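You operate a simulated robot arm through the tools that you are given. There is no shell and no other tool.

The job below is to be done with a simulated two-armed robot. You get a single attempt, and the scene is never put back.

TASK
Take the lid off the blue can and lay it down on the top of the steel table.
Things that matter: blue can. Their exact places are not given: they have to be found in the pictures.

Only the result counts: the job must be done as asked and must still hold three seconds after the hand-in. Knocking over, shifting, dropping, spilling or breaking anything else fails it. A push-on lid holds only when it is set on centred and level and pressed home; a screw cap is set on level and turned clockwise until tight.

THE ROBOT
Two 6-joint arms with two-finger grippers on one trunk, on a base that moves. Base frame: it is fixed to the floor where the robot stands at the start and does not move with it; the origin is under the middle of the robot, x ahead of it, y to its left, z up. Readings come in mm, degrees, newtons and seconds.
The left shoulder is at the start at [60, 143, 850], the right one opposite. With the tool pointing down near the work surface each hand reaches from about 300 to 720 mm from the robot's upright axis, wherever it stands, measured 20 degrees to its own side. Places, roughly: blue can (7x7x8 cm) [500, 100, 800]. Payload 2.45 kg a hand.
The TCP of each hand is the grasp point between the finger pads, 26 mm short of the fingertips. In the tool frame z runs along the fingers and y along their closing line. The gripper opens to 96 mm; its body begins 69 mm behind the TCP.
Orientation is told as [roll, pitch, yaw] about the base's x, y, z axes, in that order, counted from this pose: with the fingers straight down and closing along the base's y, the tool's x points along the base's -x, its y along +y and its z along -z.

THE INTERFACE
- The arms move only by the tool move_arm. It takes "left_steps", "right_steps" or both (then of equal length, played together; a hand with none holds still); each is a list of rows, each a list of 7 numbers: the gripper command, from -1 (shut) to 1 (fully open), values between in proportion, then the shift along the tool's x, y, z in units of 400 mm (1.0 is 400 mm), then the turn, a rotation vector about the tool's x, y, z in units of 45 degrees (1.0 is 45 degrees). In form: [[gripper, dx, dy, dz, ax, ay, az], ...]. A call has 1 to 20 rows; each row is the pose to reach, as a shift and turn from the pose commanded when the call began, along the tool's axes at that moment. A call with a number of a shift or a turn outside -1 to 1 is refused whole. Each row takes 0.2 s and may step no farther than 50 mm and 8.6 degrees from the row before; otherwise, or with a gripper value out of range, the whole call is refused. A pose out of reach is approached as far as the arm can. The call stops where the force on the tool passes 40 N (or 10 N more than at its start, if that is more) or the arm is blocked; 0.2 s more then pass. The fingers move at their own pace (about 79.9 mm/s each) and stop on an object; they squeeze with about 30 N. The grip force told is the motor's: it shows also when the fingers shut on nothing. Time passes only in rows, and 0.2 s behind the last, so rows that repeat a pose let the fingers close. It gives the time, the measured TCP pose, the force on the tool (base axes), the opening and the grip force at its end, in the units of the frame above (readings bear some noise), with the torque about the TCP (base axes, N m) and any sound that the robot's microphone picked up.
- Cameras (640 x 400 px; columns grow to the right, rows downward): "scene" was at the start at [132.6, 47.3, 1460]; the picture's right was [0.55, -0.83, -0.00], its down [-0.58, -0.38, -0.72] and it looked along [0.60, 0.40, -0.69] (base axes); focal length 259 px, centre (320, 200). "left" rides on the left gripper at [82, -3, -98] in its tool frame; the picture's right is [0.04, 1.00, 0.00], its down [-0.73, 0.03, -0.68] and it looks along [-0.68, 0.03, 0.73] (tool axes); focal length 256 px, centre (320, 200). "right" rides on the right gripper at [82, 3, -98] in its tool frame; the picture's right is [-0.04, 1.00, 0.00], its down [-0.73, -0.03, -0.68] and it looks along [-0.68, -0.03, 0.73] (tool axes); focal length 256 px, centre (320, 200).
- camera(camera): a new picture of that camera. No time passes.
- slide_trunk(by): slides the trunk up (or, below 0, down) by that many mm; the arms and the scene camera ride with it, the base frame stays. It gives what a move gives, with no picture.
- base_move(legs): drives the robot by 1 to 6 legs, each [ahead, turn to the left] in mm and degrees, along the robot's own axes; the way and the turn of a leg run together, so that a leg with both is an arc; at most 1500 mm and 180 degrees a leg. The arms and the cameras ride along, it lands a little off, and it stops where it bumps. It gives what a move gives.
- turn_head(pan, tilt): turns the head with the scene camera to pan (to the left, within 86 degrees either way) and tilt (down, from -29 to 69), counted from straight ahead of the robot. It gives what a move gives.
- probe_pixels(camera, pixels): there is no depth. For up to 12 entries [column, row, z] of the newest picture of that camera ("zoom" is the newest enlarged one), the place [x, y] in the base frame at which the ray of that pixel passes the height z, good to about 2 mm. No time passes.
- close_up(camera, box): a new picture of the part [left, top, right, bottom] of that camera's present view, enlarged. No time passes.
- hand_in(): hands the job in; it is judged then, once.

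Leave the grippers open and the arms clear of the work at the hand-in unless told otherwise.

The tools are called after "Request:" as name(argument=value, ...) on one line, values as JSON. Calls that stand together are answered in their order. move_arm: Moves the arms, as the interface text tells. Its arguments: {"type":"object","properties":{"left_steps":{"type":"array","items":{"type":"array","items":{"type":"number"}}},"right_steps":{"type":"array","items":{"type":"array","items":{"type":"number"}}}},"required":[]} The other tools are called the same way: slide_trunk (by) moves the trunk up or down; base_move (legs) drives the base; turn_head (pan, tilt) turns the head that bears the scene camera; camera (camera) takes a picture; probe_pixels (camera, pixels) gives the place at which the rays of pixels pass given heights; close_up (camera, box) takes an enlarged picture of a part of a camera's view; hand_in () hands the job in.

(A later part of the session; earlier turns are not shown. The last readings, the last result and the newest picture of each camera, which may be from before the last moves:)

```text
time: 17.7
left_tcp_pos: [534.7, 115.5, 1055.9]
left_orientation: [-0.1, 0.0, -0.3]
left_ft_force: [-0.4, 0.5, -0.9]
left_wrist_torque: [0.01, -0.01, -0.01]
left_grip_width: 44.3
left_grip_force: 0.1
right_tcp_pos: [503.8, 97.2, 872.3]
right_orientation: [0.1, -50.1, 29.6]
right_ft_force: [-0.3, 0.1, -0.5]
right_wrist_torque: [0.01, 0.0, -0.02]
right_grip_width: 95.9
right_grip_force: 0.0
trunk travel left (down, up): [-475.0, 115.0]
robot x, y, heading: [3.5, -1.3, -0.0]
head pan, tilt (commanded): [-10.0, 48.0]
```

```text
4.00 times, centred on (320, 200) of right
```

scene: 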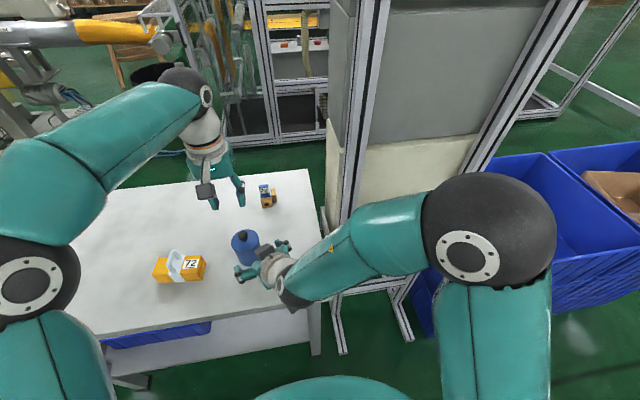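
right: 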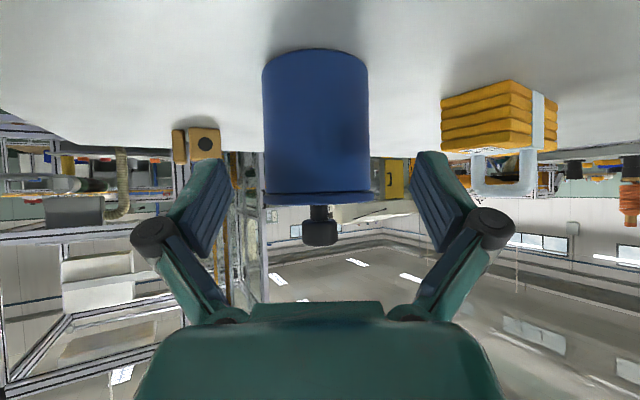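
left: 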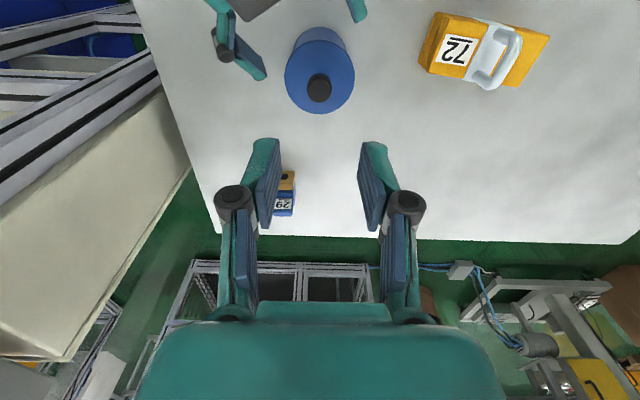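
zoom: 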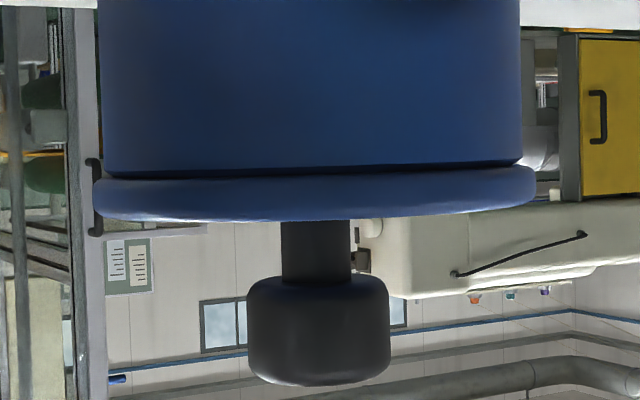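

The enlarged views confirm the can axis is about 2.5 mm to tool −y. I'll make the last 40 mm along the fingers with that correction.

Request:
move_arm(right_steps=[[1, 0.002, -0.0062, 0.035, 0, 0, 0], [1, 0.004, -0.0062, 0.07, 0, 0, 0], [1, 0.006, -0.0062, 0.101, 0, 0, 0], [1, 0.006, -0.0062, 0.101, 0, 0, 0]])

Request:
camera(camera="right")

Request:
camera(camera="left")

Request:
close_up(camera="scene", box=[190, 200, 310, 290])

```text
time: 18.7
left_tcp_pos: [535.7, 114.8, 1056.2]
left_orientation: [0.0, 0.0, -0.4]
left_ft_force: [-0.2, -0.7, -0.6]
left_wrist_torque: [0.01, 0.01, 0.01]
left_grip_width: 44.2
left_grip_force: 0.1
right_tcp_pos: [528.6, 109.2, 844.0]
right_orientation: [0.0, -50.0, 29.7]
right_ft_force: [1.2, 1.0, 0.0]
right_wrist_torque: [0.03, -0.02, -0.04]
right_grip_width: 95.9
right_grip_force: 0.0
trunk travel left (down, up): [-475.0, 115.0]
robot x, y, heading: [0.5, -0.7, -0.3]
head pan, tilt (commanded): [-10.0, 48.0]
```

```text
taken
```

right: 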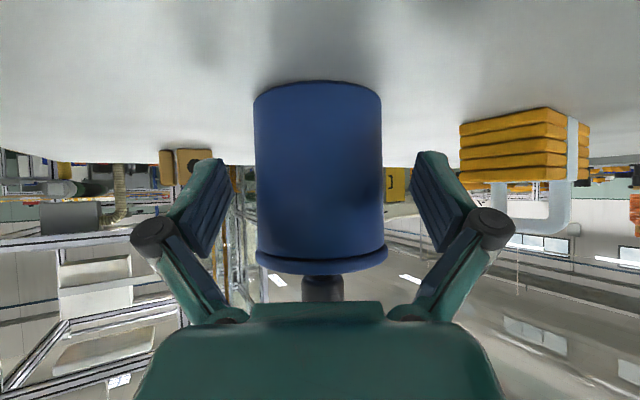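

```text
taken
```

left: 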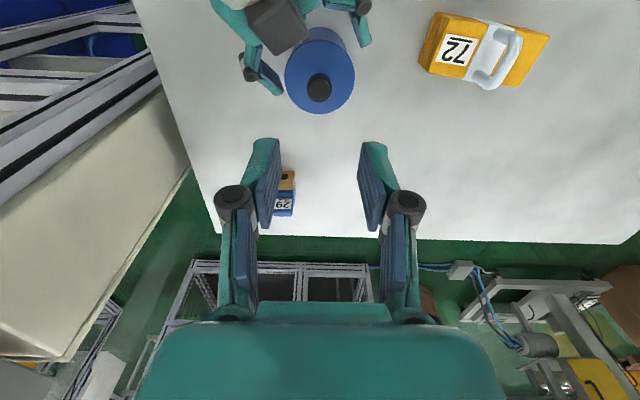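

```text
4.44 times, centred on (250, 245) of scene
```

zoom: 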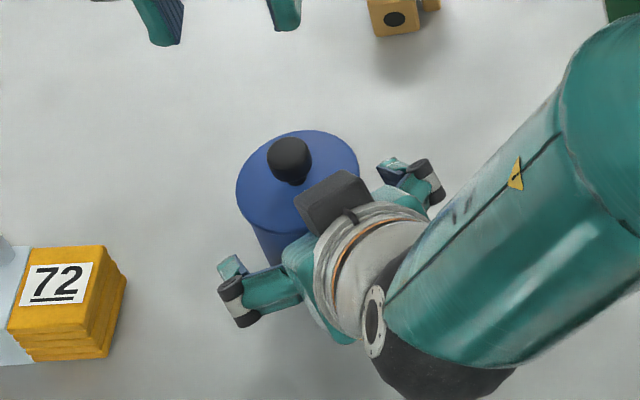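

The can sits centred between the right fingers. A dark block on top of the right gripper is close to the lid, so I'll enlarge the left view to gauge its distance from the knob.

Request:
close_up(camera="left", box=[200, 0, 440, 130])

Request:
close_up(camera="right", box=[220, 70, 420, 195])

Request:
close_up(camera="right", box=[220, 190, 420, 315])

```text
2.67 times, centred on (320, 65) of left
```

zoom: 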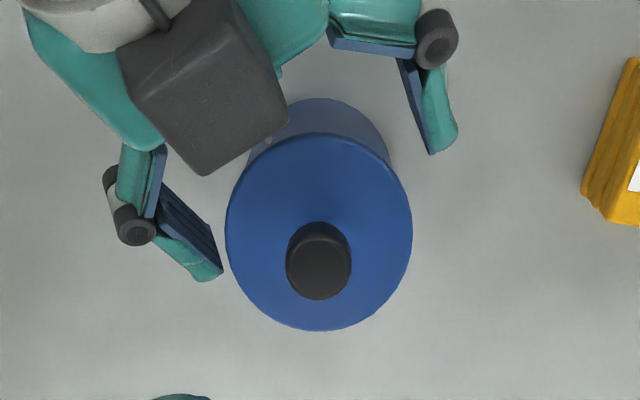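

```text
3.20 times, centred on (320, 132) of right
```

zoom: 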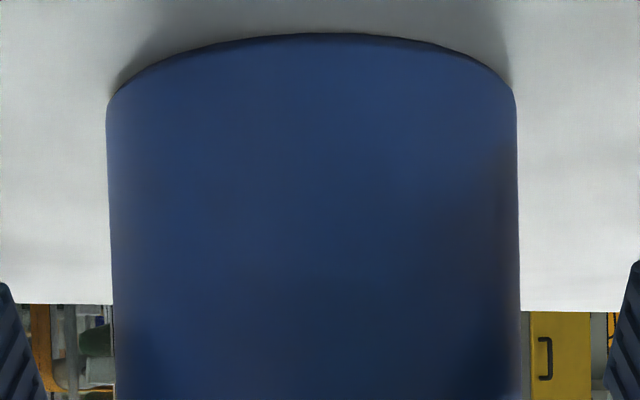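

```text
3.20 times, centred on (320, 252) of right
```

zoom: 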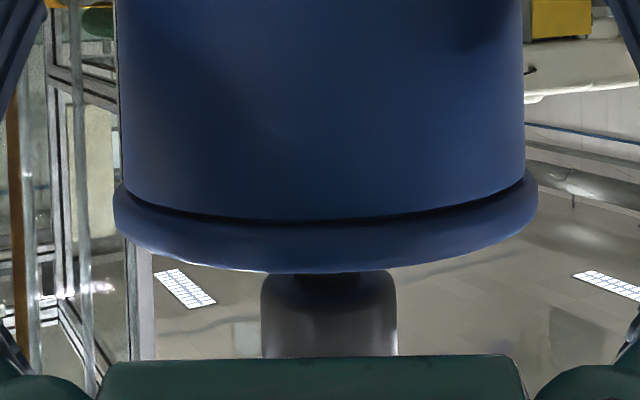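

The can is centred to within about 1 mm and clear of the block. I'll close the right fingers gently on the can body, below the lid.

Request:
move_arm(right_steps=[[0.6, 0, -0.002, 0, 0, 0, 0], [0.5, 0, -0.002, 0, 0, 0, 0], [-1, 0, -0.002, 0, 0, 0, 0], [-1, 0, -0.002, 0, 0, 0, 0], [-1, 0, -0.002, 0, 0, 0, 0]])

Request:
camera(camera="right")

Request:
close_up(camera="left", box=[200, 0, 440, 130])

```text
time: 19.9
left_tcp_pos: [534.4, 116.5, 1055.9]
left_orientation: [0.0, 0.0, -0.4]
left_ft_force: [-0.2, 0.0, -0.1]
left_wrist_torque: [0.01, 0.03, 0.0]
left_grip_width: 44.4
left_grip_force: 0.0
right_tcp_pos: [529.5, 108.8, 844.3]
right_orientation: [0.0, -50.1, 29.6]
right_ft_force: [-0.3, 0.2, 0.6]
right_wrist_torque: [0.01, 0.04, 0.0]
right_grip_width: 67.1
right_grip_force: 29.4
trunk travel left (down, up): [-475.0, 115.0]
robot x, y, heading: [-0.6, -2.8, 0.0]
head pan, tilt (commanded): [-10.0, 48.0]
```

```text
taken
```

right: 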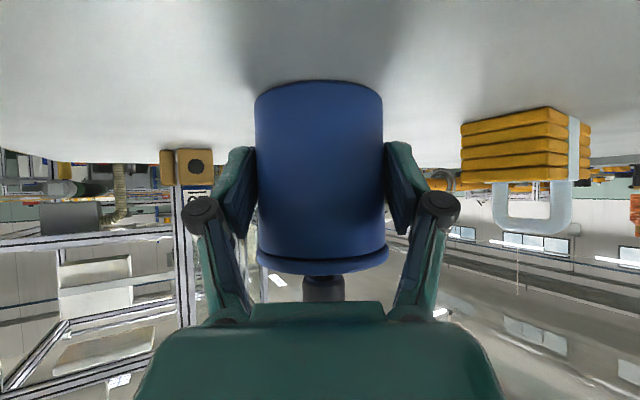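

```text
2.67 times, centred on (320, 65) of left
```

zoom: 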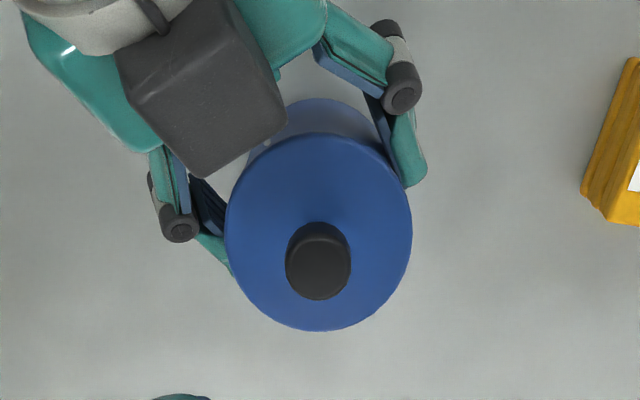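

The right hand holds the can body at 67.1 mm with 29 N, and the knob stayed in place in the left view. Next I'll tilt the left hand 15° so its body leans away from the right gripper, and descend to about z = 965 above the knob.

Request:
move_arm(left_steps=[[-0.083, 0, 0, 0, 0, 0.1667, 0], [-0.083, -0.01, 0, 0, 0, 0.3333, 0], [-0.083, -0.01, 0, 0.08, 0, 0.3333, 0], [-0.083, -0.01, 0, 0.16, 0, 0.3333, 0], [-0.083, -0.01, 0, 0.2275, 0, 0.3333, 0], [-0.083, -0.01, 0, 0.2275, 0, 0.3333, 0]])

Request:
camera(camera="left")

Request:
close_up(camera="left", box=[230, 80, 410, 192])

Request:
close_up(camera="scene", box=[150, 130, 310, 290])

```text
time: 21.3
left_tcp_pos: [540.8, 116.9, 963.8]
left_orientation: [-0.1, 15.0, -0.3]
left_ft_force: [-0.6, 0.2, 0.1]
left_wrist_torque: [-0.04, -0.03, -0.02]
left_grip_width: 44.1
left_grip_force: 0.0
right_tcp_pos: [529.7, 107.4, 844.4]
right_orientation: [0.0, -50.1, 29.6]
right_ft_force: [-0.7, 0.4, 0.5]
right_wrist_torque: [0.03, 0.03, -0.02]
right_grip_width: 67.4
right_grip_force: 30.0
trunk travel left (down, up): [-475.0, 115.0]
robot x, y, heading: [-0.1, -1.9, 0.1]
head pan, tilt (commanded): [-10.0, 48.0]
```

```text
taken
```

left: 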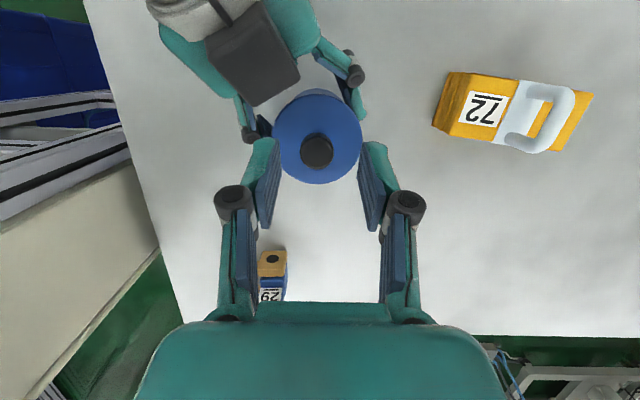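

```text
3.56 times, centred on (320, 136) of left
```

zoom: 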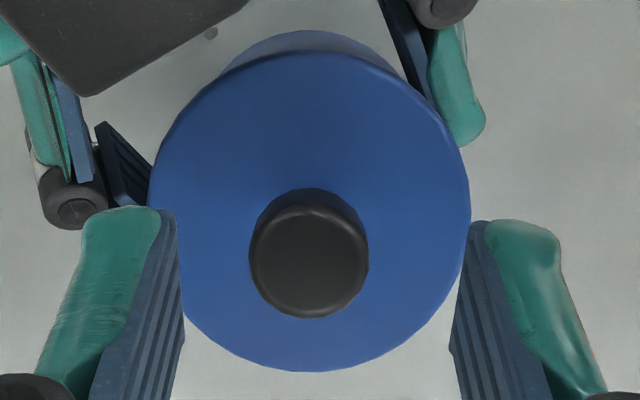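

```text
2.50 times, centred on (230, 210) of scene
```

zoom: 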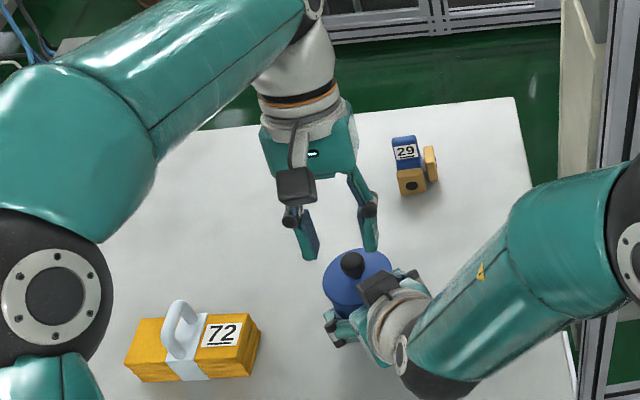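

The tilted left hand is above the knob. The knob reads about 1.3 mm toward tool −y and a few mm farther in x, with its axis near x = 539.5. I'll come down two thirds of the way with the correction and check.

Request:
move_arm(left_steps=[[-0.083, -0.0126, -0.003, 0.0359, 0, 0, 0], [-0.083, -0.0251, -0.003, 0.0718, 0, 0, 0], [-0.083, -0.0251, -0.003, 0.0718, 0, 0, 0]])

Request:
close_up(camera="left", box=[200, 60, 440, 210])

Request:
close_up(camera="scene", box=[190, 170, 310, 290])

```text
time: 22.1
left_tcp_pos: [543.8, 115.0, 934.4]
left_orientation: [-0.1, 15.0, -0.4]
left_ft_force: [0.4, -0.3, 0.5]
left_wrist_torque: [0.0, 0.01, 0.01]
left_grip_width: 43.8
left_grip_force: 0.1
right_tcp_pos: [530.3, 108.4, 844.1]
right_orientation: [-0.1, -50.0, 29.5]
right_ft_force: [-1.2, 0.2, 0.7]
right_wrist_torque: [0.04, 0.07, 0.0]
right_grip_width: 67.0
right_grip_force: 30.5
trunk travel left (down, up): [-475.0, 115.0]
robot x, y, heading: [-0.8, -0.8, 0.0]
head pan, tilt (commanded): [-10.0, 48.0]
```

```text
2.67 times, centred on (320, 135) of left
```

zoom: 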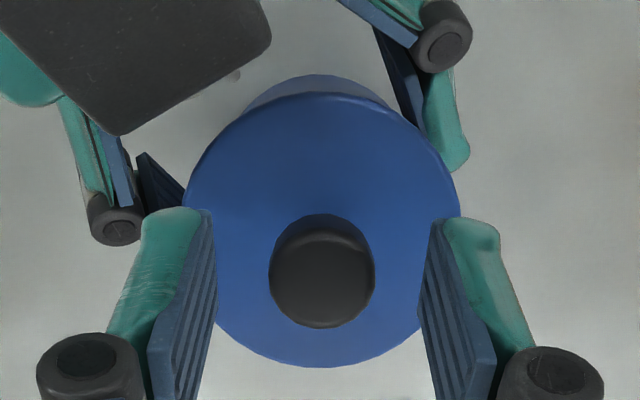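

```text
3.33 times, centred on (250, 230) of scene
```

zoom: 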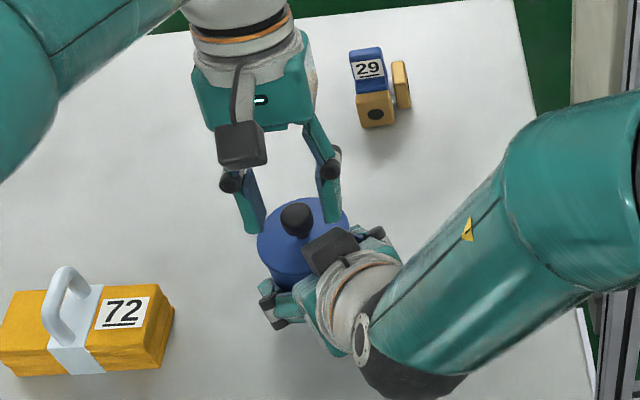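

The clearances look good and the knob at (321, 165) is centred between the fingers. I'll do the last 15 mm down to about z = 919.

Request:
move_arm(left_steps=[[-0.083, -0.008, 0.001, 0.018, 0, 0, 0], [-0.083, -0.016, 0.001, 0.035, 0, 0, 0], [-0.083, -0.016, 0.001, 0.035, 0, 0, 0]])

Request:
close_up(camera="left", box=[200, 60, 440, 210])

Request:
camera(camera="right")

```text
time: 22.9
left_tcp_pos: [545.2, 114.4, 919.0]
left_orientation: [-0.1, 15.0, -0.4]
left_ft_force: [0.1, -0.7, -0.4]
left_wrist_torque: [0.02, -0.02, -0.03]
left_grip_width: 44.2
left_grip_force: 0.0
right_tcp_pos: [529.0, 107.4, 844.7]
right_orientation: [0.1, -50.1, 29.7]
right_ft_force: [0.1, 1.3, 0.8]
right_wrist_torque: [-0.03, 0.01, -0.02]
right_grip_width: 67.3
right_grip_force: 29.8
trunk travel left (down, up): [-475.0, 115.0]
robot x, y, heading: [-0.6, 1.6, -0.0]
head pan, tilt (commanded): [-10.0, 48.0]
```

```text
2.67 times, centred on (320, 135) of left
```

zoom: 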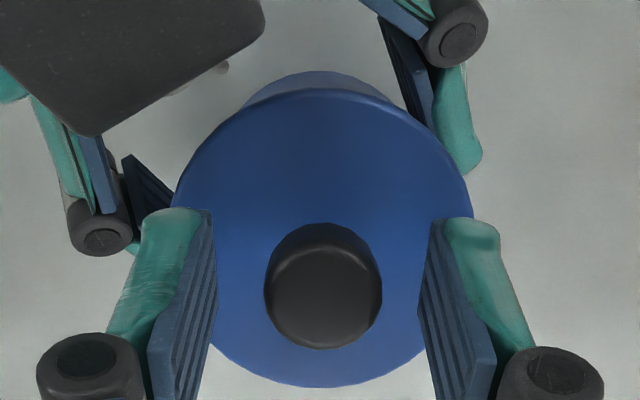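

```text
taken
```

right: 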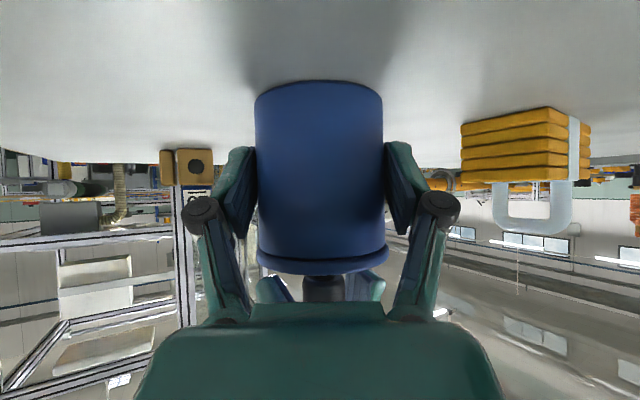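

In the right view the left fingertips at (275, 288) and (370, 286) flank the knob. I'll enlarge to see the gap to the lid, then close.

Request:
close_up(camera="right", box=[240, 235, 400, 320])

```text
4.00 times, centred on (320, 278) of right
```

zoom: 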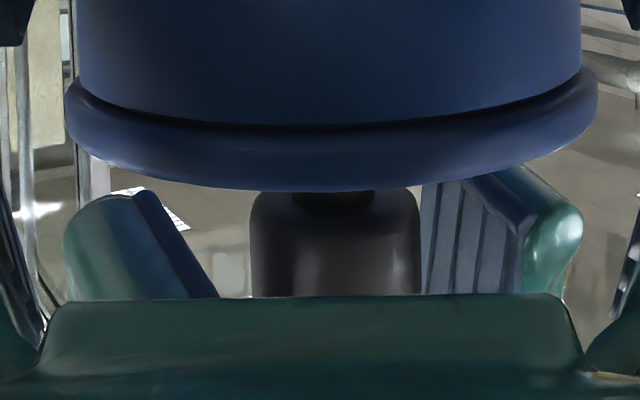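

The left fingers flank the knob head and stay above the lid. I'll close the left fingers.

Request:
move_arm(left_steps=[[-1, 0, 0, 0, 0, 0, 0], [-1, 0, 0, 0, 0, 0, 0], [-1, 0, 0, 0, 0, 0, 0], [-1, 0, 0, 0, 0, 0, 0]])

Request:
close_up(camera="left", box=[200, 60, 440, 210])

Request:
close_up(camera="right", box=[240, 235, 400, 320])

```text
time: 23.9
left_tcp_pos: [546.0, 113.5, 919.3]
left_orientation: [-0.1, 15.1, -0.5]
left_ft_force: [0.1, 0.2, 0.2]
left_wrist_torque: [0.03, -0.03, -0.03]
left_grip_width: 22.2
left_grip_force: 29.5
right_tcp_pos: [529.1, 108.3, 844.4]
right_orientation: [0.0, -50.1, 29.6]
right_ft_force: [0.7, -0.5, 0.0]
right_wrist_torque: [0.01, -0.02, 0.0]
right_grip_width: 67.2
right_grip_force: 29.9
trunk travel left (down, up): [-475.0, 115.0]
robot x, y, heading: [2.6, -0.2, -0.0]
head pan, tilt (commanded): [-10.0, 48.0]
heard: snap
```

```text
2.67 times, centred on (320, 135) of left
```

zoom: 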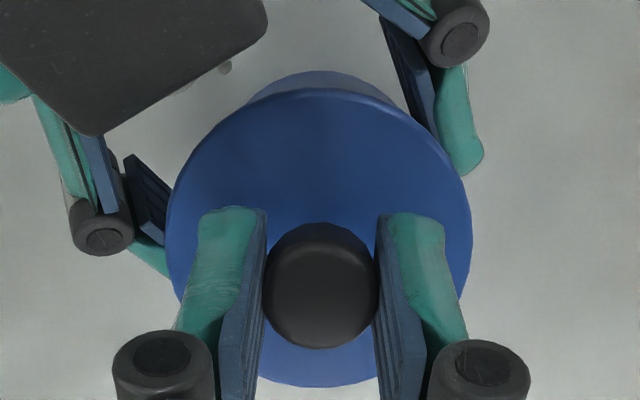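

```text
4.00 times, centred on (320, 278) of right
```

zoom: 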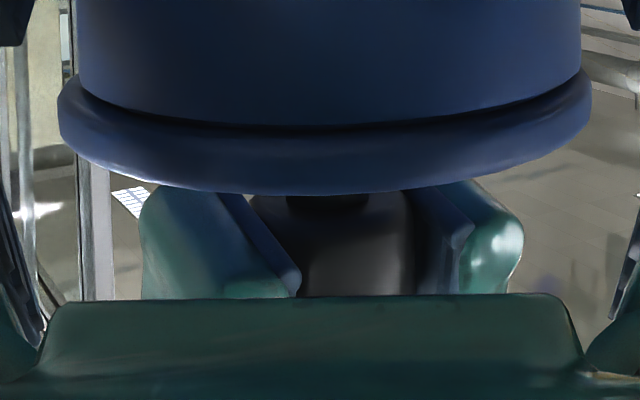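

A "snap" was heard, and the lid has shifted about 1 mm to the left against the body in the right view, so it seems to have come loose. I'll lift gently 5 mm and check.

Request:
move_arm(left_steps=[[-1, 0.0008, 0, -0.003, 0, 0, 0], [-1, 0.0016, 0, -0.006, 0, 0, 0], [-1, 0.0032, 0, -0.0121, 0, 0, 0], [-1, 0.0032, 0, -0.0121, 0, 0, 0]])

Request:
close_up(camera="right", box=[240, 220, 400, 320])

Request:
close_up(camera="left", box=[200, 60, 440, 210])

```text
time: 24.9
left_tcp_pos: [545.1, 114.2, 925.1]
left_orientation: [-0.1, 15.1, -0.3]
left_ft_force: [-0.7, -1.1, -0.4]
left_wrist_torque: [0.04, 0.01, 0.02]
left_grip_width: 22.3
left_grip_force: 30.1
right_tcp_pos: [528.6, 109.2, 844.6]
right_orientation: [0.0, -50.0, 29.6]
right_ft_force: [0.5, -0.2, 1.2]
right_wrist_torque: [0.0, -0.01, 0.01]
right_grip_width: 67.4
right_grip_force: 30.4
trunk travel left (down, up): [-475.0, 115.0]
robot x, y, heading: [-2.2, 0.4, 0.1]
head pan, tilt (commanded): [-10.0, 48.0]
```

```text
4.00 times, centred on (320, 270) of right
```

zoom: 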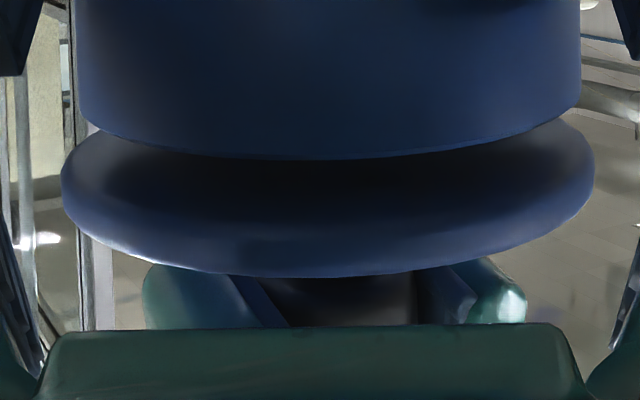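

```text
2.67 times, centred on (320, 135) of left
```

zoom: 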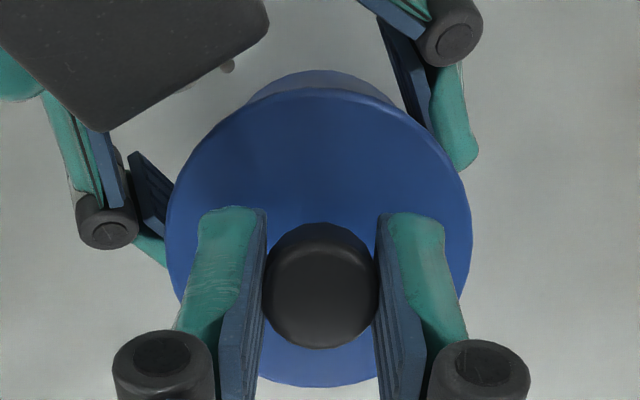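

The lid is off: a clear gap shows between body and lid while the can stays in the right hand. I'll lift the lid straight up another 90 mm.

Request:
move_arm(left_steps=[[-1, 0.0065, 0, -0.0242, 0, 0, 0], [-1, 0.0194, 0, -0.0725, 0, 0, 0], [-1, 0.0388, 0, -0.1449, 0, 0, 0], [-1, 0.0582, 0, -0.2174, 0, 0, 0], [-1, 0.0582, 0, -0.2174, 0, 0, 0]])

Request:
camera(camera="scene")

Request:
camera(camera="left")

Request:
camera(camera="right")

```text
time: 26.1
left_tcp_pos: [543.3, 114.8, 1014.0]
left_orientation: [-0.1, 14.9, -0.5]
left_ft_force: [0.2, 0.4, -0.6]
left_wrist_torque: [0.01, -0.02, 0.01]
left_grip_width: 22.4
left_grip_force: 30.2
right_tcp_pos: [529.5, 107.9, 844.6]
right_orientation: [0.0, -50.0, 29.6]
right_ft_force: [-0.4, -0.4, 1.0]
right_wrist_torque: [0.06, 0.02, 0.02]
right_grip_width: 67.2
right_grip_force: 30.4
trunk travel left (down, up): [-475.0, 115.0]
robot x, y, heading: [1.3, -0.8, 0.0]
head pan, tilt (commanded): [-10.0, 48.0]
```

```text
taken
```

scene: 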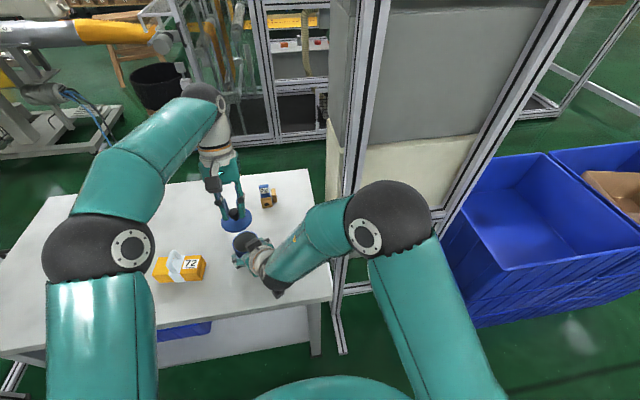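

```text
taken
```

left: 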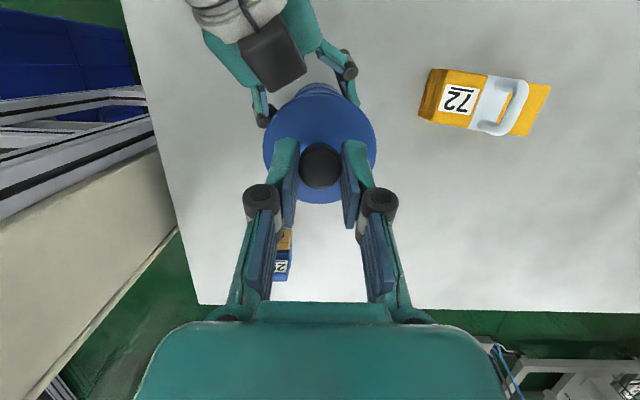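

```text
taken
```

right: 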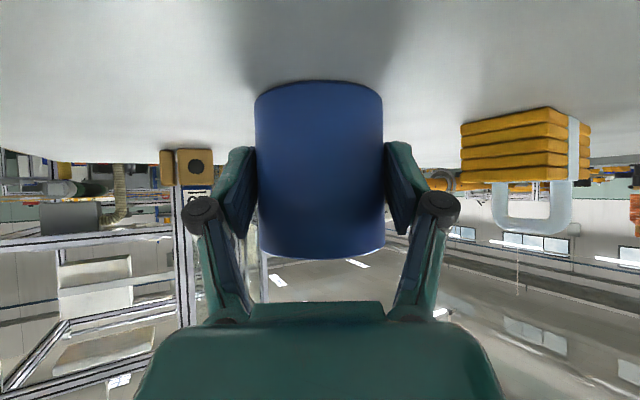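

The lid hangs level in the left hand and the can stands held by the right. I want to lay the lid at about (600, 225), beyond the can to the left. I'll probe the yellow box and the small item to be sure that spot is free.

Request:
probe_pixels(camera="left", pixels=[[418, 117, 805], [431, 68, 840], [530, 137, 840], [550, 86, 840], [466, 124, 840], [290, 280, 820], [273, 230, 820]])

Request:
probe_pixels(camera="scene", pixels=[[153, 270, 803], [206, 277, 803], [198, 257, 840], [159, 257, 840], [262, 207, 803], [277, 204, 803], [170, 210, 803]])

Request:
close_up(camera="scene", box=[130, 160, 330, 300])

```text
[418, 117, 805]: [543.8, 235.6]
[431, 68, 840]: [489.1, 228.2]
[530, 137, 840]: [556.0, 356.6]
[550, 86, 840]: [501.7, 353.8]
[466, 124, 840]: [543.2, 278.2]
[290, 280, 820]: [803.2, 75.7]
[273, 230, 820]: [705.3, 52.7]
```

```text
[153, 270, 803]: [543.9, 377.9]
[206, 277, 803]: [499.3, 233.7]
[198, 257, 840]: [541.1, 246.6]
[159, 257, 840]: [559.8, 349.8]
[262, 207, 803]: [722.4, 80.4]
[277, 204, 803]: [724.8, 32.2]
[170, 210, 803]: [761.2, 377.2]
```

```text
2.86 times, centred on (230, 230) of scene
```

zoom: 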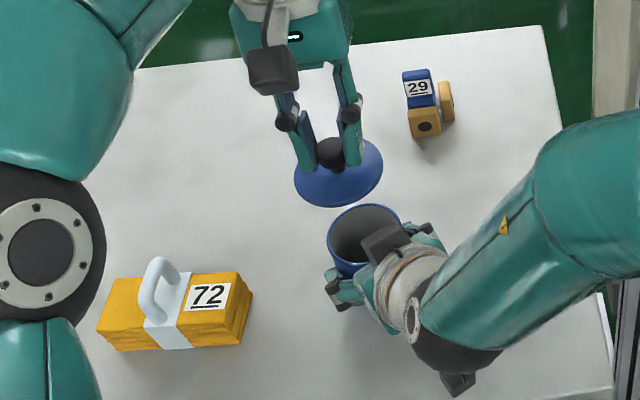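

The spot around (615, 192) is free. The box spans x 490–560 and y from 232, the small item is beyond x 700, and the open can is at (538, 114) with radius 35. I'll carry the lid there at height.

Request:
move_arm(left_steps=[[-1, -0.0304, 0.0323, -0.0082, 0, 0, 0], [-1, -0.0608, 0.0646, -0.0163, 0, 0, 0], [-1, -0.1063, 0.113, -0.0285, 0, 0, 0], [-1, -0.1519, 0.1615, -0.0408, 0, 0, 0], [-1, -0.1823, 0.1938, -0.0489, 0, 0, 0], [-1, -0.1823, 0.1938, -0.0489, 0, 0, 0]])

Request:
camera(camera="left")

Request:
camera(camera="right")

Request:
camera(camera="scene")

```text
time: 27.5
left_tcp_pos: [586.6, 186.2, 1003.1]
left_orientation: [-0.2, 14.9, -0.5]
left_ft_force: [0.2, -0.9, -0.8]
left_wrist_torque: [0.01, 0.02, 0.02]
left_grip_width: 22.3
left_grip_force: 29.7
left hand out of reach, approached as far as the arm can: row 3, 4, 5, 6
right_tcp_pos: [530.0, 108.0, 843.9]
right_orientation: [-0.1, -49.9, 29.6]
right_ft_force: [-0.8, 0.6, 1.0]
right_wrist_torque: [0.09, 0.01, 0.02]
right_grip_width: 67.4
right_grip_force: 30.7
trunk travel left (down, up): [-475.0, 115.0]
robot x, y, heading: [0.7, -2.8, -0.3]
head pan, tilt (commanded): [-10.0, 48.0]
```

```text
taken
```

left: 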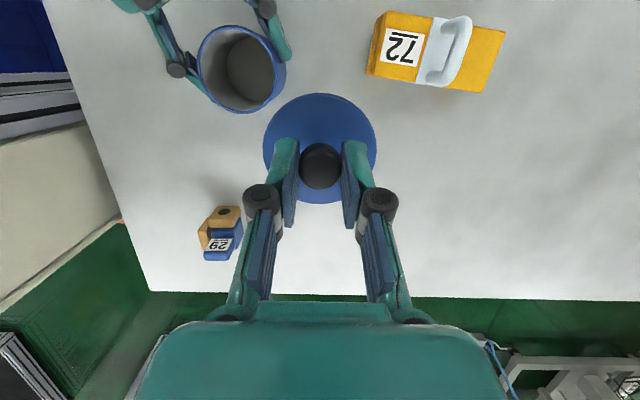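

```text
taken
```

right: 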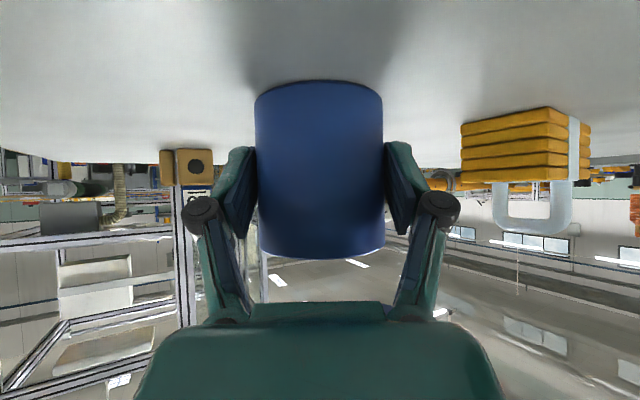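

```text
taken
```

scene: 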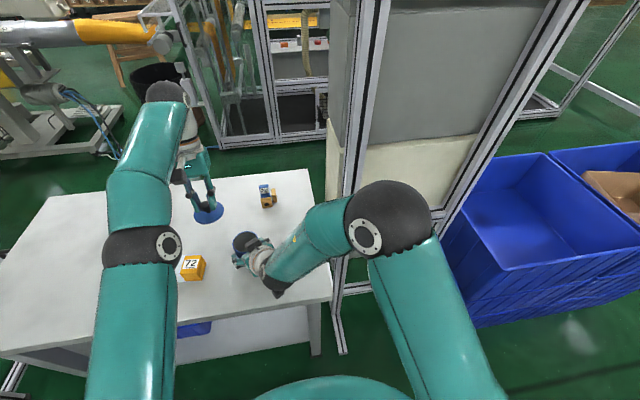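

At this height the left arm reaches only (587, 186, 1003), and lower down the reach grows. The lid is still held level. I'll lower it 60 mm and see where it ends.

Request:
move_arm(left_steps=[[-1, -0.0129, 0, 0.0483, 0, 0, 0], [-1, -0.0259, 0, 0.0966, 0, 0, 0], [-1, -0.0388, 0, 0.1449, 0, 0, 0], [-1, -0.0388, 0, 0.1449, 0, 0, 0]])

Request:
camera(camera="left")

```text
time: 28.5
left_tcp_pos: [587.1, 186.2, 942.0]
left_orientation: [-0.1, 14.9, -0.5]
left_ft_force: [0.3, 1.0, 0.2]
left_wrist_torque: [-0.03, 0.01, -0.04]
left_grip_width: 22.4
left_grip_force: 30.2
right_tcp_pos: [529.6, 108.7, 843.8]
right_orientation: [0.1, -50.0, 29.5]
right_ft_force: [0.1, 0.9, 0.3]
right_wrist_torque: [0.05, -0.03, -0.02]
right_grip_width: 67.0
right_grip_force: 29.7
trunk travel left (down, up): [-475.0, 115.0]
robot x, y, heading: [-2.8, 2.1, 0.4]
head pan, tilt (commanded): [-10.0, 48.0]
```

```text
taken
```

left: 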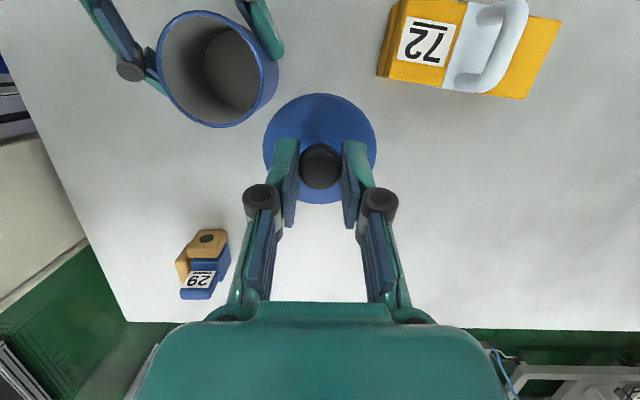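

Now at (587, 186, 942). I'll go forward and down together to about (620, 192, 915), which is within reach and away from the can and box.

Request:
move_arm(left_steps=[[-1, -0.0324, 0.005, 0.0146, 0, 0, 0], [-1, -0.0648, 0.01, 0.0293, 0, 0, 0], [-1, -0.0972, 0.015, 0.0439, 0, 0, 0], [-1, -0.0972, 0.015, 0.0439, 0, 0, 0]])

Request:
camera(camera="left")

Request:
camera(camera="scene")

```text
time: 29.5
left_tcp_pos: [611.9, 191.3, 914.0]
left_orientation: [-0.1, 14.9, -0.3]
left_ft_force: [-0.7, -0.6, -0.9]
left_wrist_torque: [0.01, -0.01, 0.01]
left_grip_width: 22.3
left_grip_force: 30.4
left hand out of reach, approached as far as the arm can: row 3, 4
right_tcp_pos: [528.9, 107.2, 843.5]
right_orientation: [0.0, -50.0, 29.5]
right_ft_force: [0.1, 0.9, 0.9]
right_wrist_torque: [0.06, 0.01, 0.02]
right_grip_width: 67.4
right_grip_force: 30.3
trunk travel left (down, up): [-475.0, 115.0]
robot x, y, heading: [-1.0, -1.9, -0.1]
head pan, tilt (commanded): [-10.0, 48.0]
```

```text
taken
```

left: 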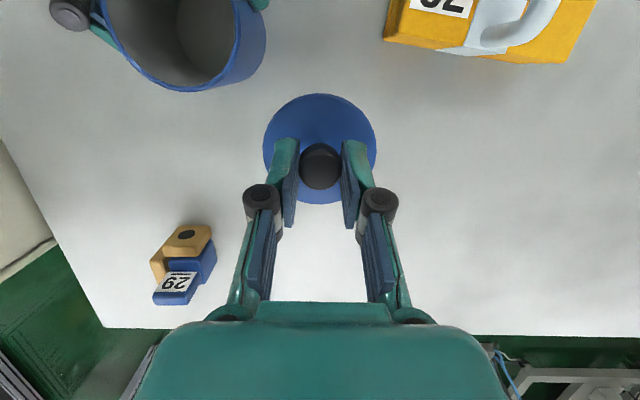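

```text
taken
```

scene: 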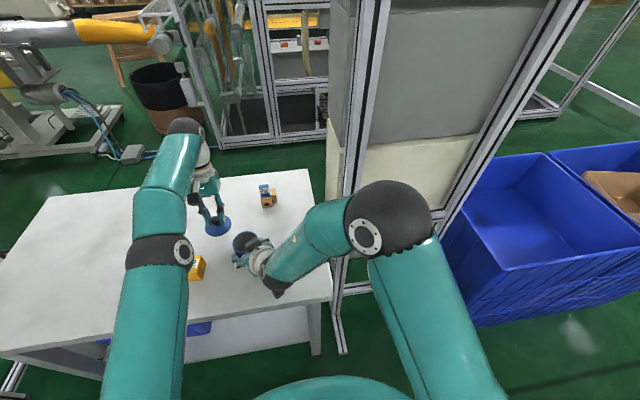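

The lid centre is at about (607, 191), about 33 mm clear of the can and the box. I'll descend straight down 50 mm first, to TCP z of about 864.

Request:
move_arm(left_steps=[[-1, -0.0108, 0, 0.0403, 0, 0, 0], [-1, -0.0216, 0, 0.0805, 0, 0, 0], [-1, -0.0324, 0, 0.1208, 0, 0, 0], [-1, -0.0324, 0, 0.1208, 0, 0, 0]])

Request:
camera(camera="left")

Request:
camera(camera="right")

Request:
close_up(camera="scene", box=[150, 180, 290, 280])

```text
time: 30.5
left_tcp_pos: [612.3, 189.9, 865.6]
left_orientation: [0.0, 15.0, -0.5]
left_ft_force: [0.2, 0.2, -0.1]
left_wrist_torque: [0.01, 0.01, -0.01]
left_grip_width: 22.1
left_grip_force: 29.9
right_tcp_pos: [530.3, 108.4, 844.1]
right_orientation: [0.0, -50.0, 29.5]
right_ft_force: [-0.3, -0.5, 1.7]
right_wrist_torque: [0.03, -0.01, -0.02]
right_grip_width: 67.2
right_grip_force: 29.8
trunk travel left (down, up): [-475.0, 115.0]
robot x, y, heading: [-1.1, -4.8, 0.2]
head pan, tilt (commanded): [-10.0, 48.0]
```

```text
taken
```

left: 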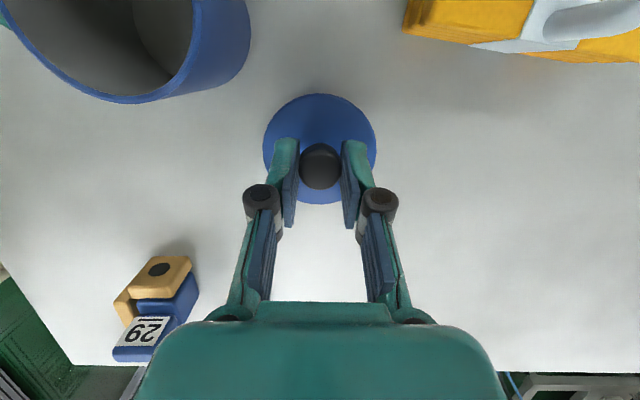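

```text
taken
```

right: 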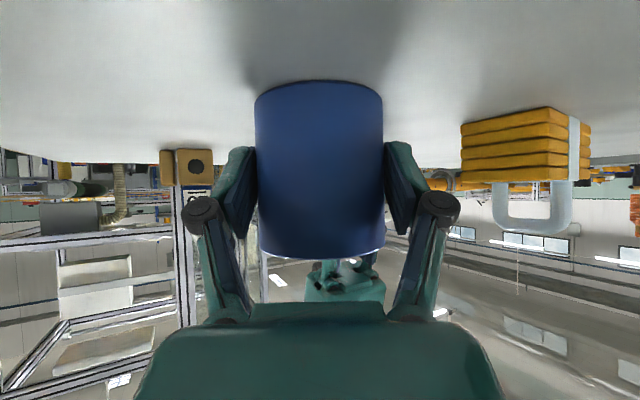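

```text
4.00 times, centred on (220, 230) of scene
```

zoom: 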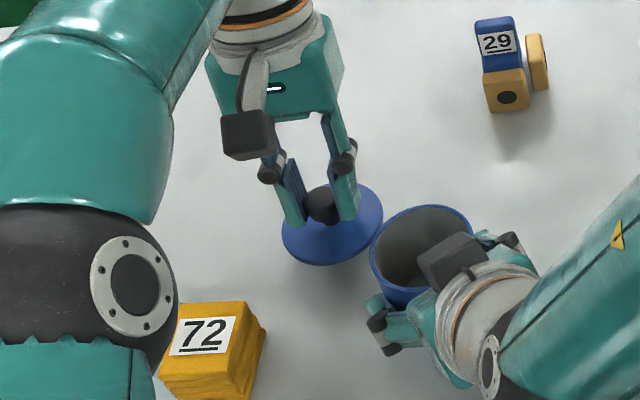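

There's no contact yet. I'll go down 12 mm in 3 mm rows, then read the force.

Request:
move_arm(left_steps=[[-1, -0.0019, 0, 0.0072, 0, 0, 0], [-1, -0.0039, 0, 0.0145, 0, 0, 0], [-1, -0.0058, 0, 0.0217, 0, 0, 0], [-1, -0.0078, 0, 0.029, 0, 0, 0], [-1, -0.0078, 0, 0.029, 0, 0, 0]])

Request:
close_up(camera="left", box=[220, 60, 420, 210])

Request:
close_up(camera="scene", box=[150, 180, 290, 280])

```text
time: 31.7
left_tcp_pos: [612.8, 191.0, 851.6]
left_orientation: [-0.1, 15.1, -0.5]
left_ft_force: [-0.6, 0.0, -0.1]
left_wrist_torque: [-0.03, 0.0, 0.04]
left_grip_width: 22.4
left_grip_force: 30.4
right_tcp_pos: [529.7, 107.7, 843.7]
right_orientation: [0.1, -50.0, 29.6]
right_ft_force: [-0.2, 0.7, 0.5]
right_wrist_torque: [0.07, 0.03, 0.01]
right_grip_width: 67.3
right_grip_force: 30.0
trunk travel left (down, up): [-475.0, 115.0]
robot x, y, heading: [-0.7, 1.5, 0.2]
head pan, tilt (commanded): [-10.0, 48.0]
```

```text
2.67 times, centred on (320, 135) of left
```

zoom: 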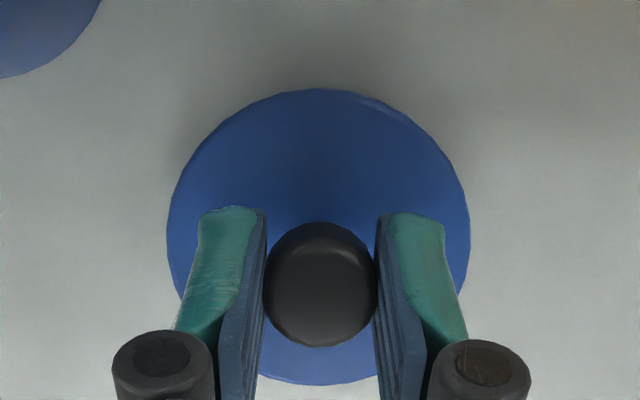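

```text
4.00 times, centred on (220, 230) of scene
```

zoom: 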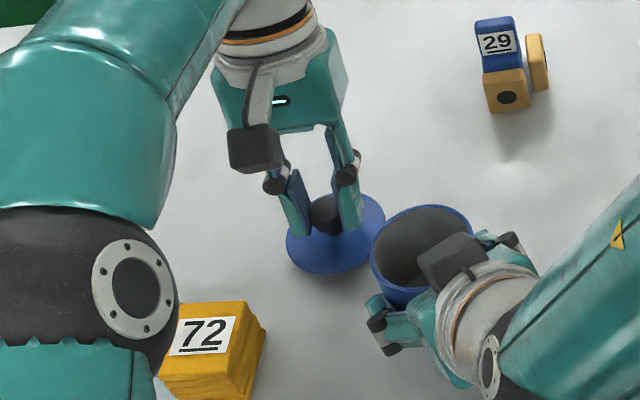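

Still no contact at z = 851.6. I'll go down 4 more mm in 1 mm rows.

Request:
move_arm(left_steps=[[-1, -0.0006, 0, 0.0024, 0, 0, 0], [-1, -0.0013, 0, 0.0048, 0, 0, 0], [-1, -0.0019, 0, 0.0072, 0, 0, 0], [-1, -0.0026, 0, 0.0097, 0, 0, 0]])

```text
time: 32.7
left_tcp_pos: [613.4, 192.7, 847.1]
left_orientation: [0.0, 15.1, -0.4]
left_ft_force: [-0.7, 0.3, 0.3]
left_wrist_torque: [-0.04, 0.02, -0.04]
left_grip_width: 22.6
left_grip_force: 30.2
right_tcp_pos: [530.1, 109.3, 844.4]
right_orientation: [-0.1, -50.1, 29.5]
right_ft_force: [-0.7, 1.0, 0.9]
right_wrist_torque: [0.05, 0.02, -0.01]
right_grip_width: 67.3
right_grip_force: 29.8
trunk travel left (down, up): [-475.0, 115.0]
robot x, y, heading: [-1.7, 0.5, -0.2]
head pan, tilt (commanded): [-10.0, 48.0]
```

No contact force yet. I'll go down 2 more mm in 1 mm rows and read again.

Request:
move_arm(left_steps=[[-1, -0.0006, 0, 0.0024, 0, 0, 0], [-1, -0.0013, 0, 0.0048, 0, 0, 0]])

Request:
close_up(camera="left", box=[220, 60, 420, 210])

```text
time: 33.3
left_tcp_pos: [612.1, 191.5, 846.3]
left_orientation: [-0.1, 15.0, -0.4]
left_ft_force: [-0.7, -0.1, -1.0]
left_wrist_torque: [-0.01, 0.02, -0.04]
left_grip_width: 22.4
left_grip_force: 29.7
right_tcp_pos: [529.9, 108.0, 843.9]
right_orientation: [0.0, -50.0, 29.5]
right_ft_force: [-0.2, 0.6, 1.9]
right_wrist_torque: [0.08, 0.01, -0.02]
right_grip_width: 67.2
right_grip_force: 30.3
trunk travel left (down, up): [-475.0, 115.0]
robot x, y, heading: [1.1, -2.1, 0.0]
head pan, tilt (commanded): [-10.0, 48.0]
```

```text
2.67 times, centred on (320, 135) of left
```

zoom: 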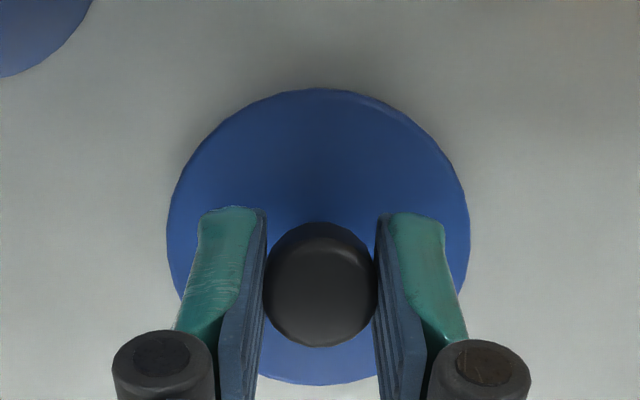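

Still free at about 846. I'll go down another 3 mm in 1 mm rows.

Request:
move_arm(left_steps=[[-1, -0.0006, 0, 0.0024, 0, 0, 0], [-1, -0.0013, 0, 0.0048, 0, 0, 0], [-1, -0.0019, 0, 0.0072, 0, 0, 0]])

```text
time: 34.1
left_tcp_pos: [613.2, 191.9, 845.2]
left_orientation: [-0.1, 14.9, -0.5]
left_ft_force: [-0.4, 0.0, 4.8]
left_wrist_torque: [0.04, 0.1, 0.05]
left_grip_width: 22.3
left_grip_force: 30.1
right_tcp_pos: [529.3, 108.2, 844.1]
right_orientation: [0.1, -49.9, 29.6]
right_ft_force: [0.3, 0.8, 0.8]
right_wrist_torque: [0.03, -0.01, 0.01]
right_grip_width: 67.2
right_grip_force: 29.7
trunk travel left (down, up): [-475.0, 115.0]
robot x, y, heading: [1.1, 4.1, -0.2]
head pan, tilt (commanded): [-10.0, 48.0]
```

Contact: 4.8 N upward at z of about 845. I'll add just 1 mm to seat it flat and look from the left camera.

Request:
move_arm(left_steps=[[-1, -0.0006, 0, 0.0024, 0, 0, 0], [-1, -0.0006, 0, 0.0024, 0, 0, 0]])

Request:
close_up(camera="left", box=[220, 60, 420, 210])

Request:
close_up(camera="scene", box=[150, 180, 290, 280])

```text
time: 34.7
left_tcp_pos: [612.6, 192.3, 845.2]
left_orientation: [-0.1, 14.9, -0.5]
left_ft_force: [3.1, 2.2, 13.7]
left_wrist_torque: [0.08, 0.06, -0.02]
left_grip_width: 22.4
left_grip_force: 30.4
right_tcp_pos: [530.0, 107.8, 844.7]
right_orientation: [0.0, -50.0, 29.6]
right_ft_force: [0.6, -0.5, 0.5]
right_wrist_torque: [-0.01, 0.02, 0.0]
right_grip_width: 67.2
right_grip_force: 30.0
trunk travel left (down, up): [-475.0, 115.0]
robot x, y, heading: [-0.5, -3.0, 0.1]
head pan, tilt (commanded): [-10.0, 48.0]
```

```text
2.67 times, centred on (320, 135) of left
```

zoom: 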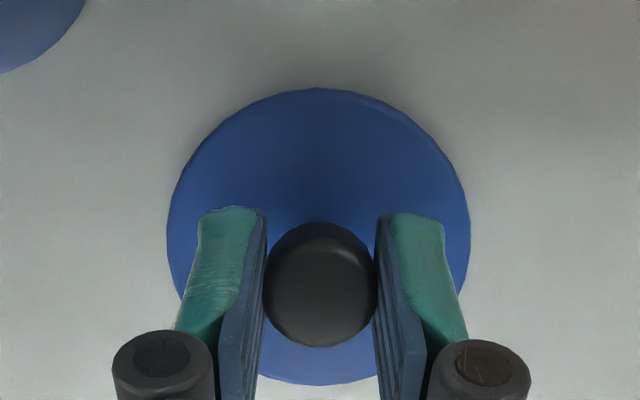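

```text
4.00 times, centred on (220, 230) of scene
```

zoom: 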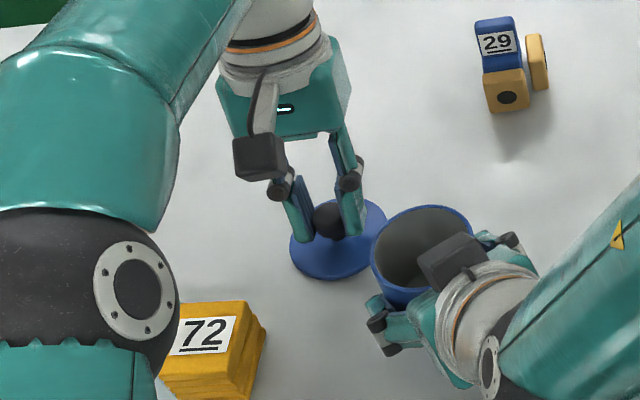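

The lid is seated on the table with 13.7 N. I'll ease the push by about 2 mm and then open the left fingers to about 44 mm.

Request:
move_arm(left_steps=[[-1, 0.0013, 0, -0.0048, 0, 0, 0], [-0.3, 0.0013, 0, -0.0048, 0, 0, 0], [-0.083, 0.0013, 0, -0.0048, 0, 0, 0], [-0.083, 0.0013, 0, -0.0048, 0, 0, 0]])

Request:
close_up(camera="left", box=[220, 60, 420, 210])

```text
time: 35.7
left_tcp_pos: [614.4, 192.4, 844.9]
left_orientation: [-0.1, 15.0, -0.5]
left_ft_force: [-0.5, 0.3, -0.2]
left_wrist_torque: [0.0, 0.0, -0.02]
left_grip_width: 44.2
left_grip_force: 0.2
right_tcp_pos: [529.3, 108.8, 844.2]
right_orientation: [0.0, -50.0, 29.6]
right_ft_force: [1.0, 0.4, 0.6]
right_wrist_torque: [0.05, 0.03, -0.01]
right_grip_width: 67.3
right_grip_force: 29.8
trunk travel left (down, up): [-475.0, 115.0]
robot x, y, heading: [2.6, 1.4, -0.3]
head pan, tilt (commanded): [-10.0, 48.0]
```

```text
2.67 times, centred on (320, 135) of left
```

zoom: 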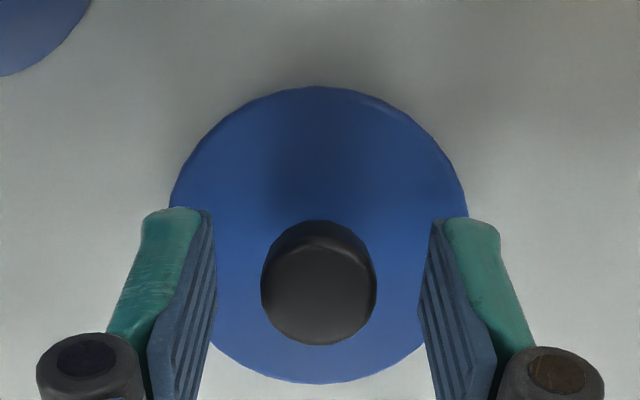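

The knob is free between the open fingers. I'll rise straight up 66 mm.

Request:
move_arm(left_steps=[[-0.083, 0.0065, 0, -0.0242, 0, 0, 0], [-0.083, 0.0194, 0, -0.0725, 0, 0, 0], [-0.083, 0.0324, 0, -0.1208, 0, 0, 0], [-0.083, 0.0427, 0, -0.1594, 0, 0, 0]])

Request:
camera(camera="left")

Request:
close_up(camera="scene", box=[150, 180, 290, 280])

```text
time: 36.7
left_tcp_pos: [614.4, 189.8, 910.5]
left_orientation: [-0.2, 15.1, -0.4]
left_ft_force: [-0.8, 0.2, -0.4]
left_wrist_torque: [0.02, -0.01, -0.02]
left_grip_width: 44.0
left_grip_force: 0.2
right_tcp_pos: [530.0, 108.0, 844.1]
right_orientation: [0.0, -50.0, 29.5]
right_ft_force: [0.0, -1.2, 1.0]
right_wrist_torque: [0.03, 0.02, 0.02]
right_grip_width: 67.1
right_grip_force: 29.6
trunk travel left (down, up): [-475.0, 115.0]
robot x, y, heading: [-2.4, -1.1, -0.1]
head pan, tilt (commanded): [-10.0, 48.0]
```

```text
taken
```

left: 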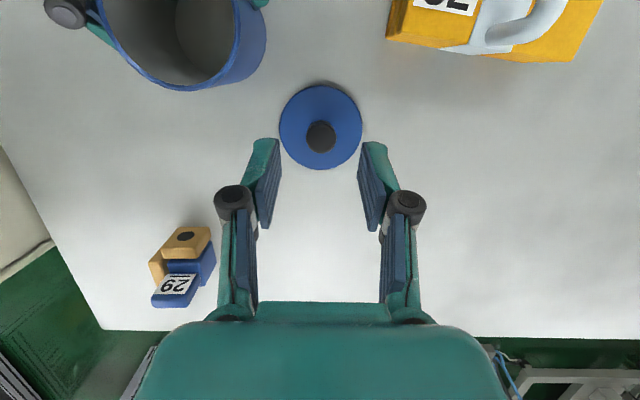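

```text
4.00 times, centred on (220, 230) of scene
```

zoom: 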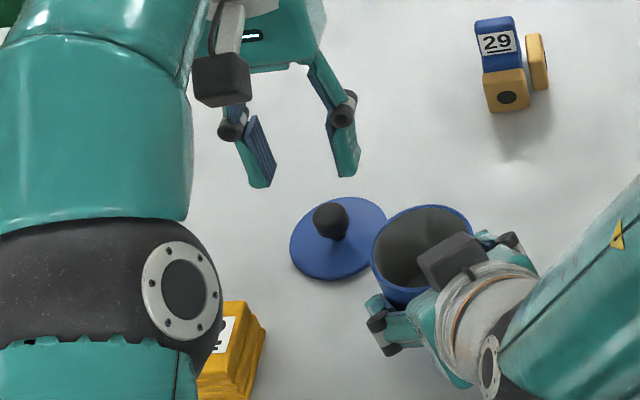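

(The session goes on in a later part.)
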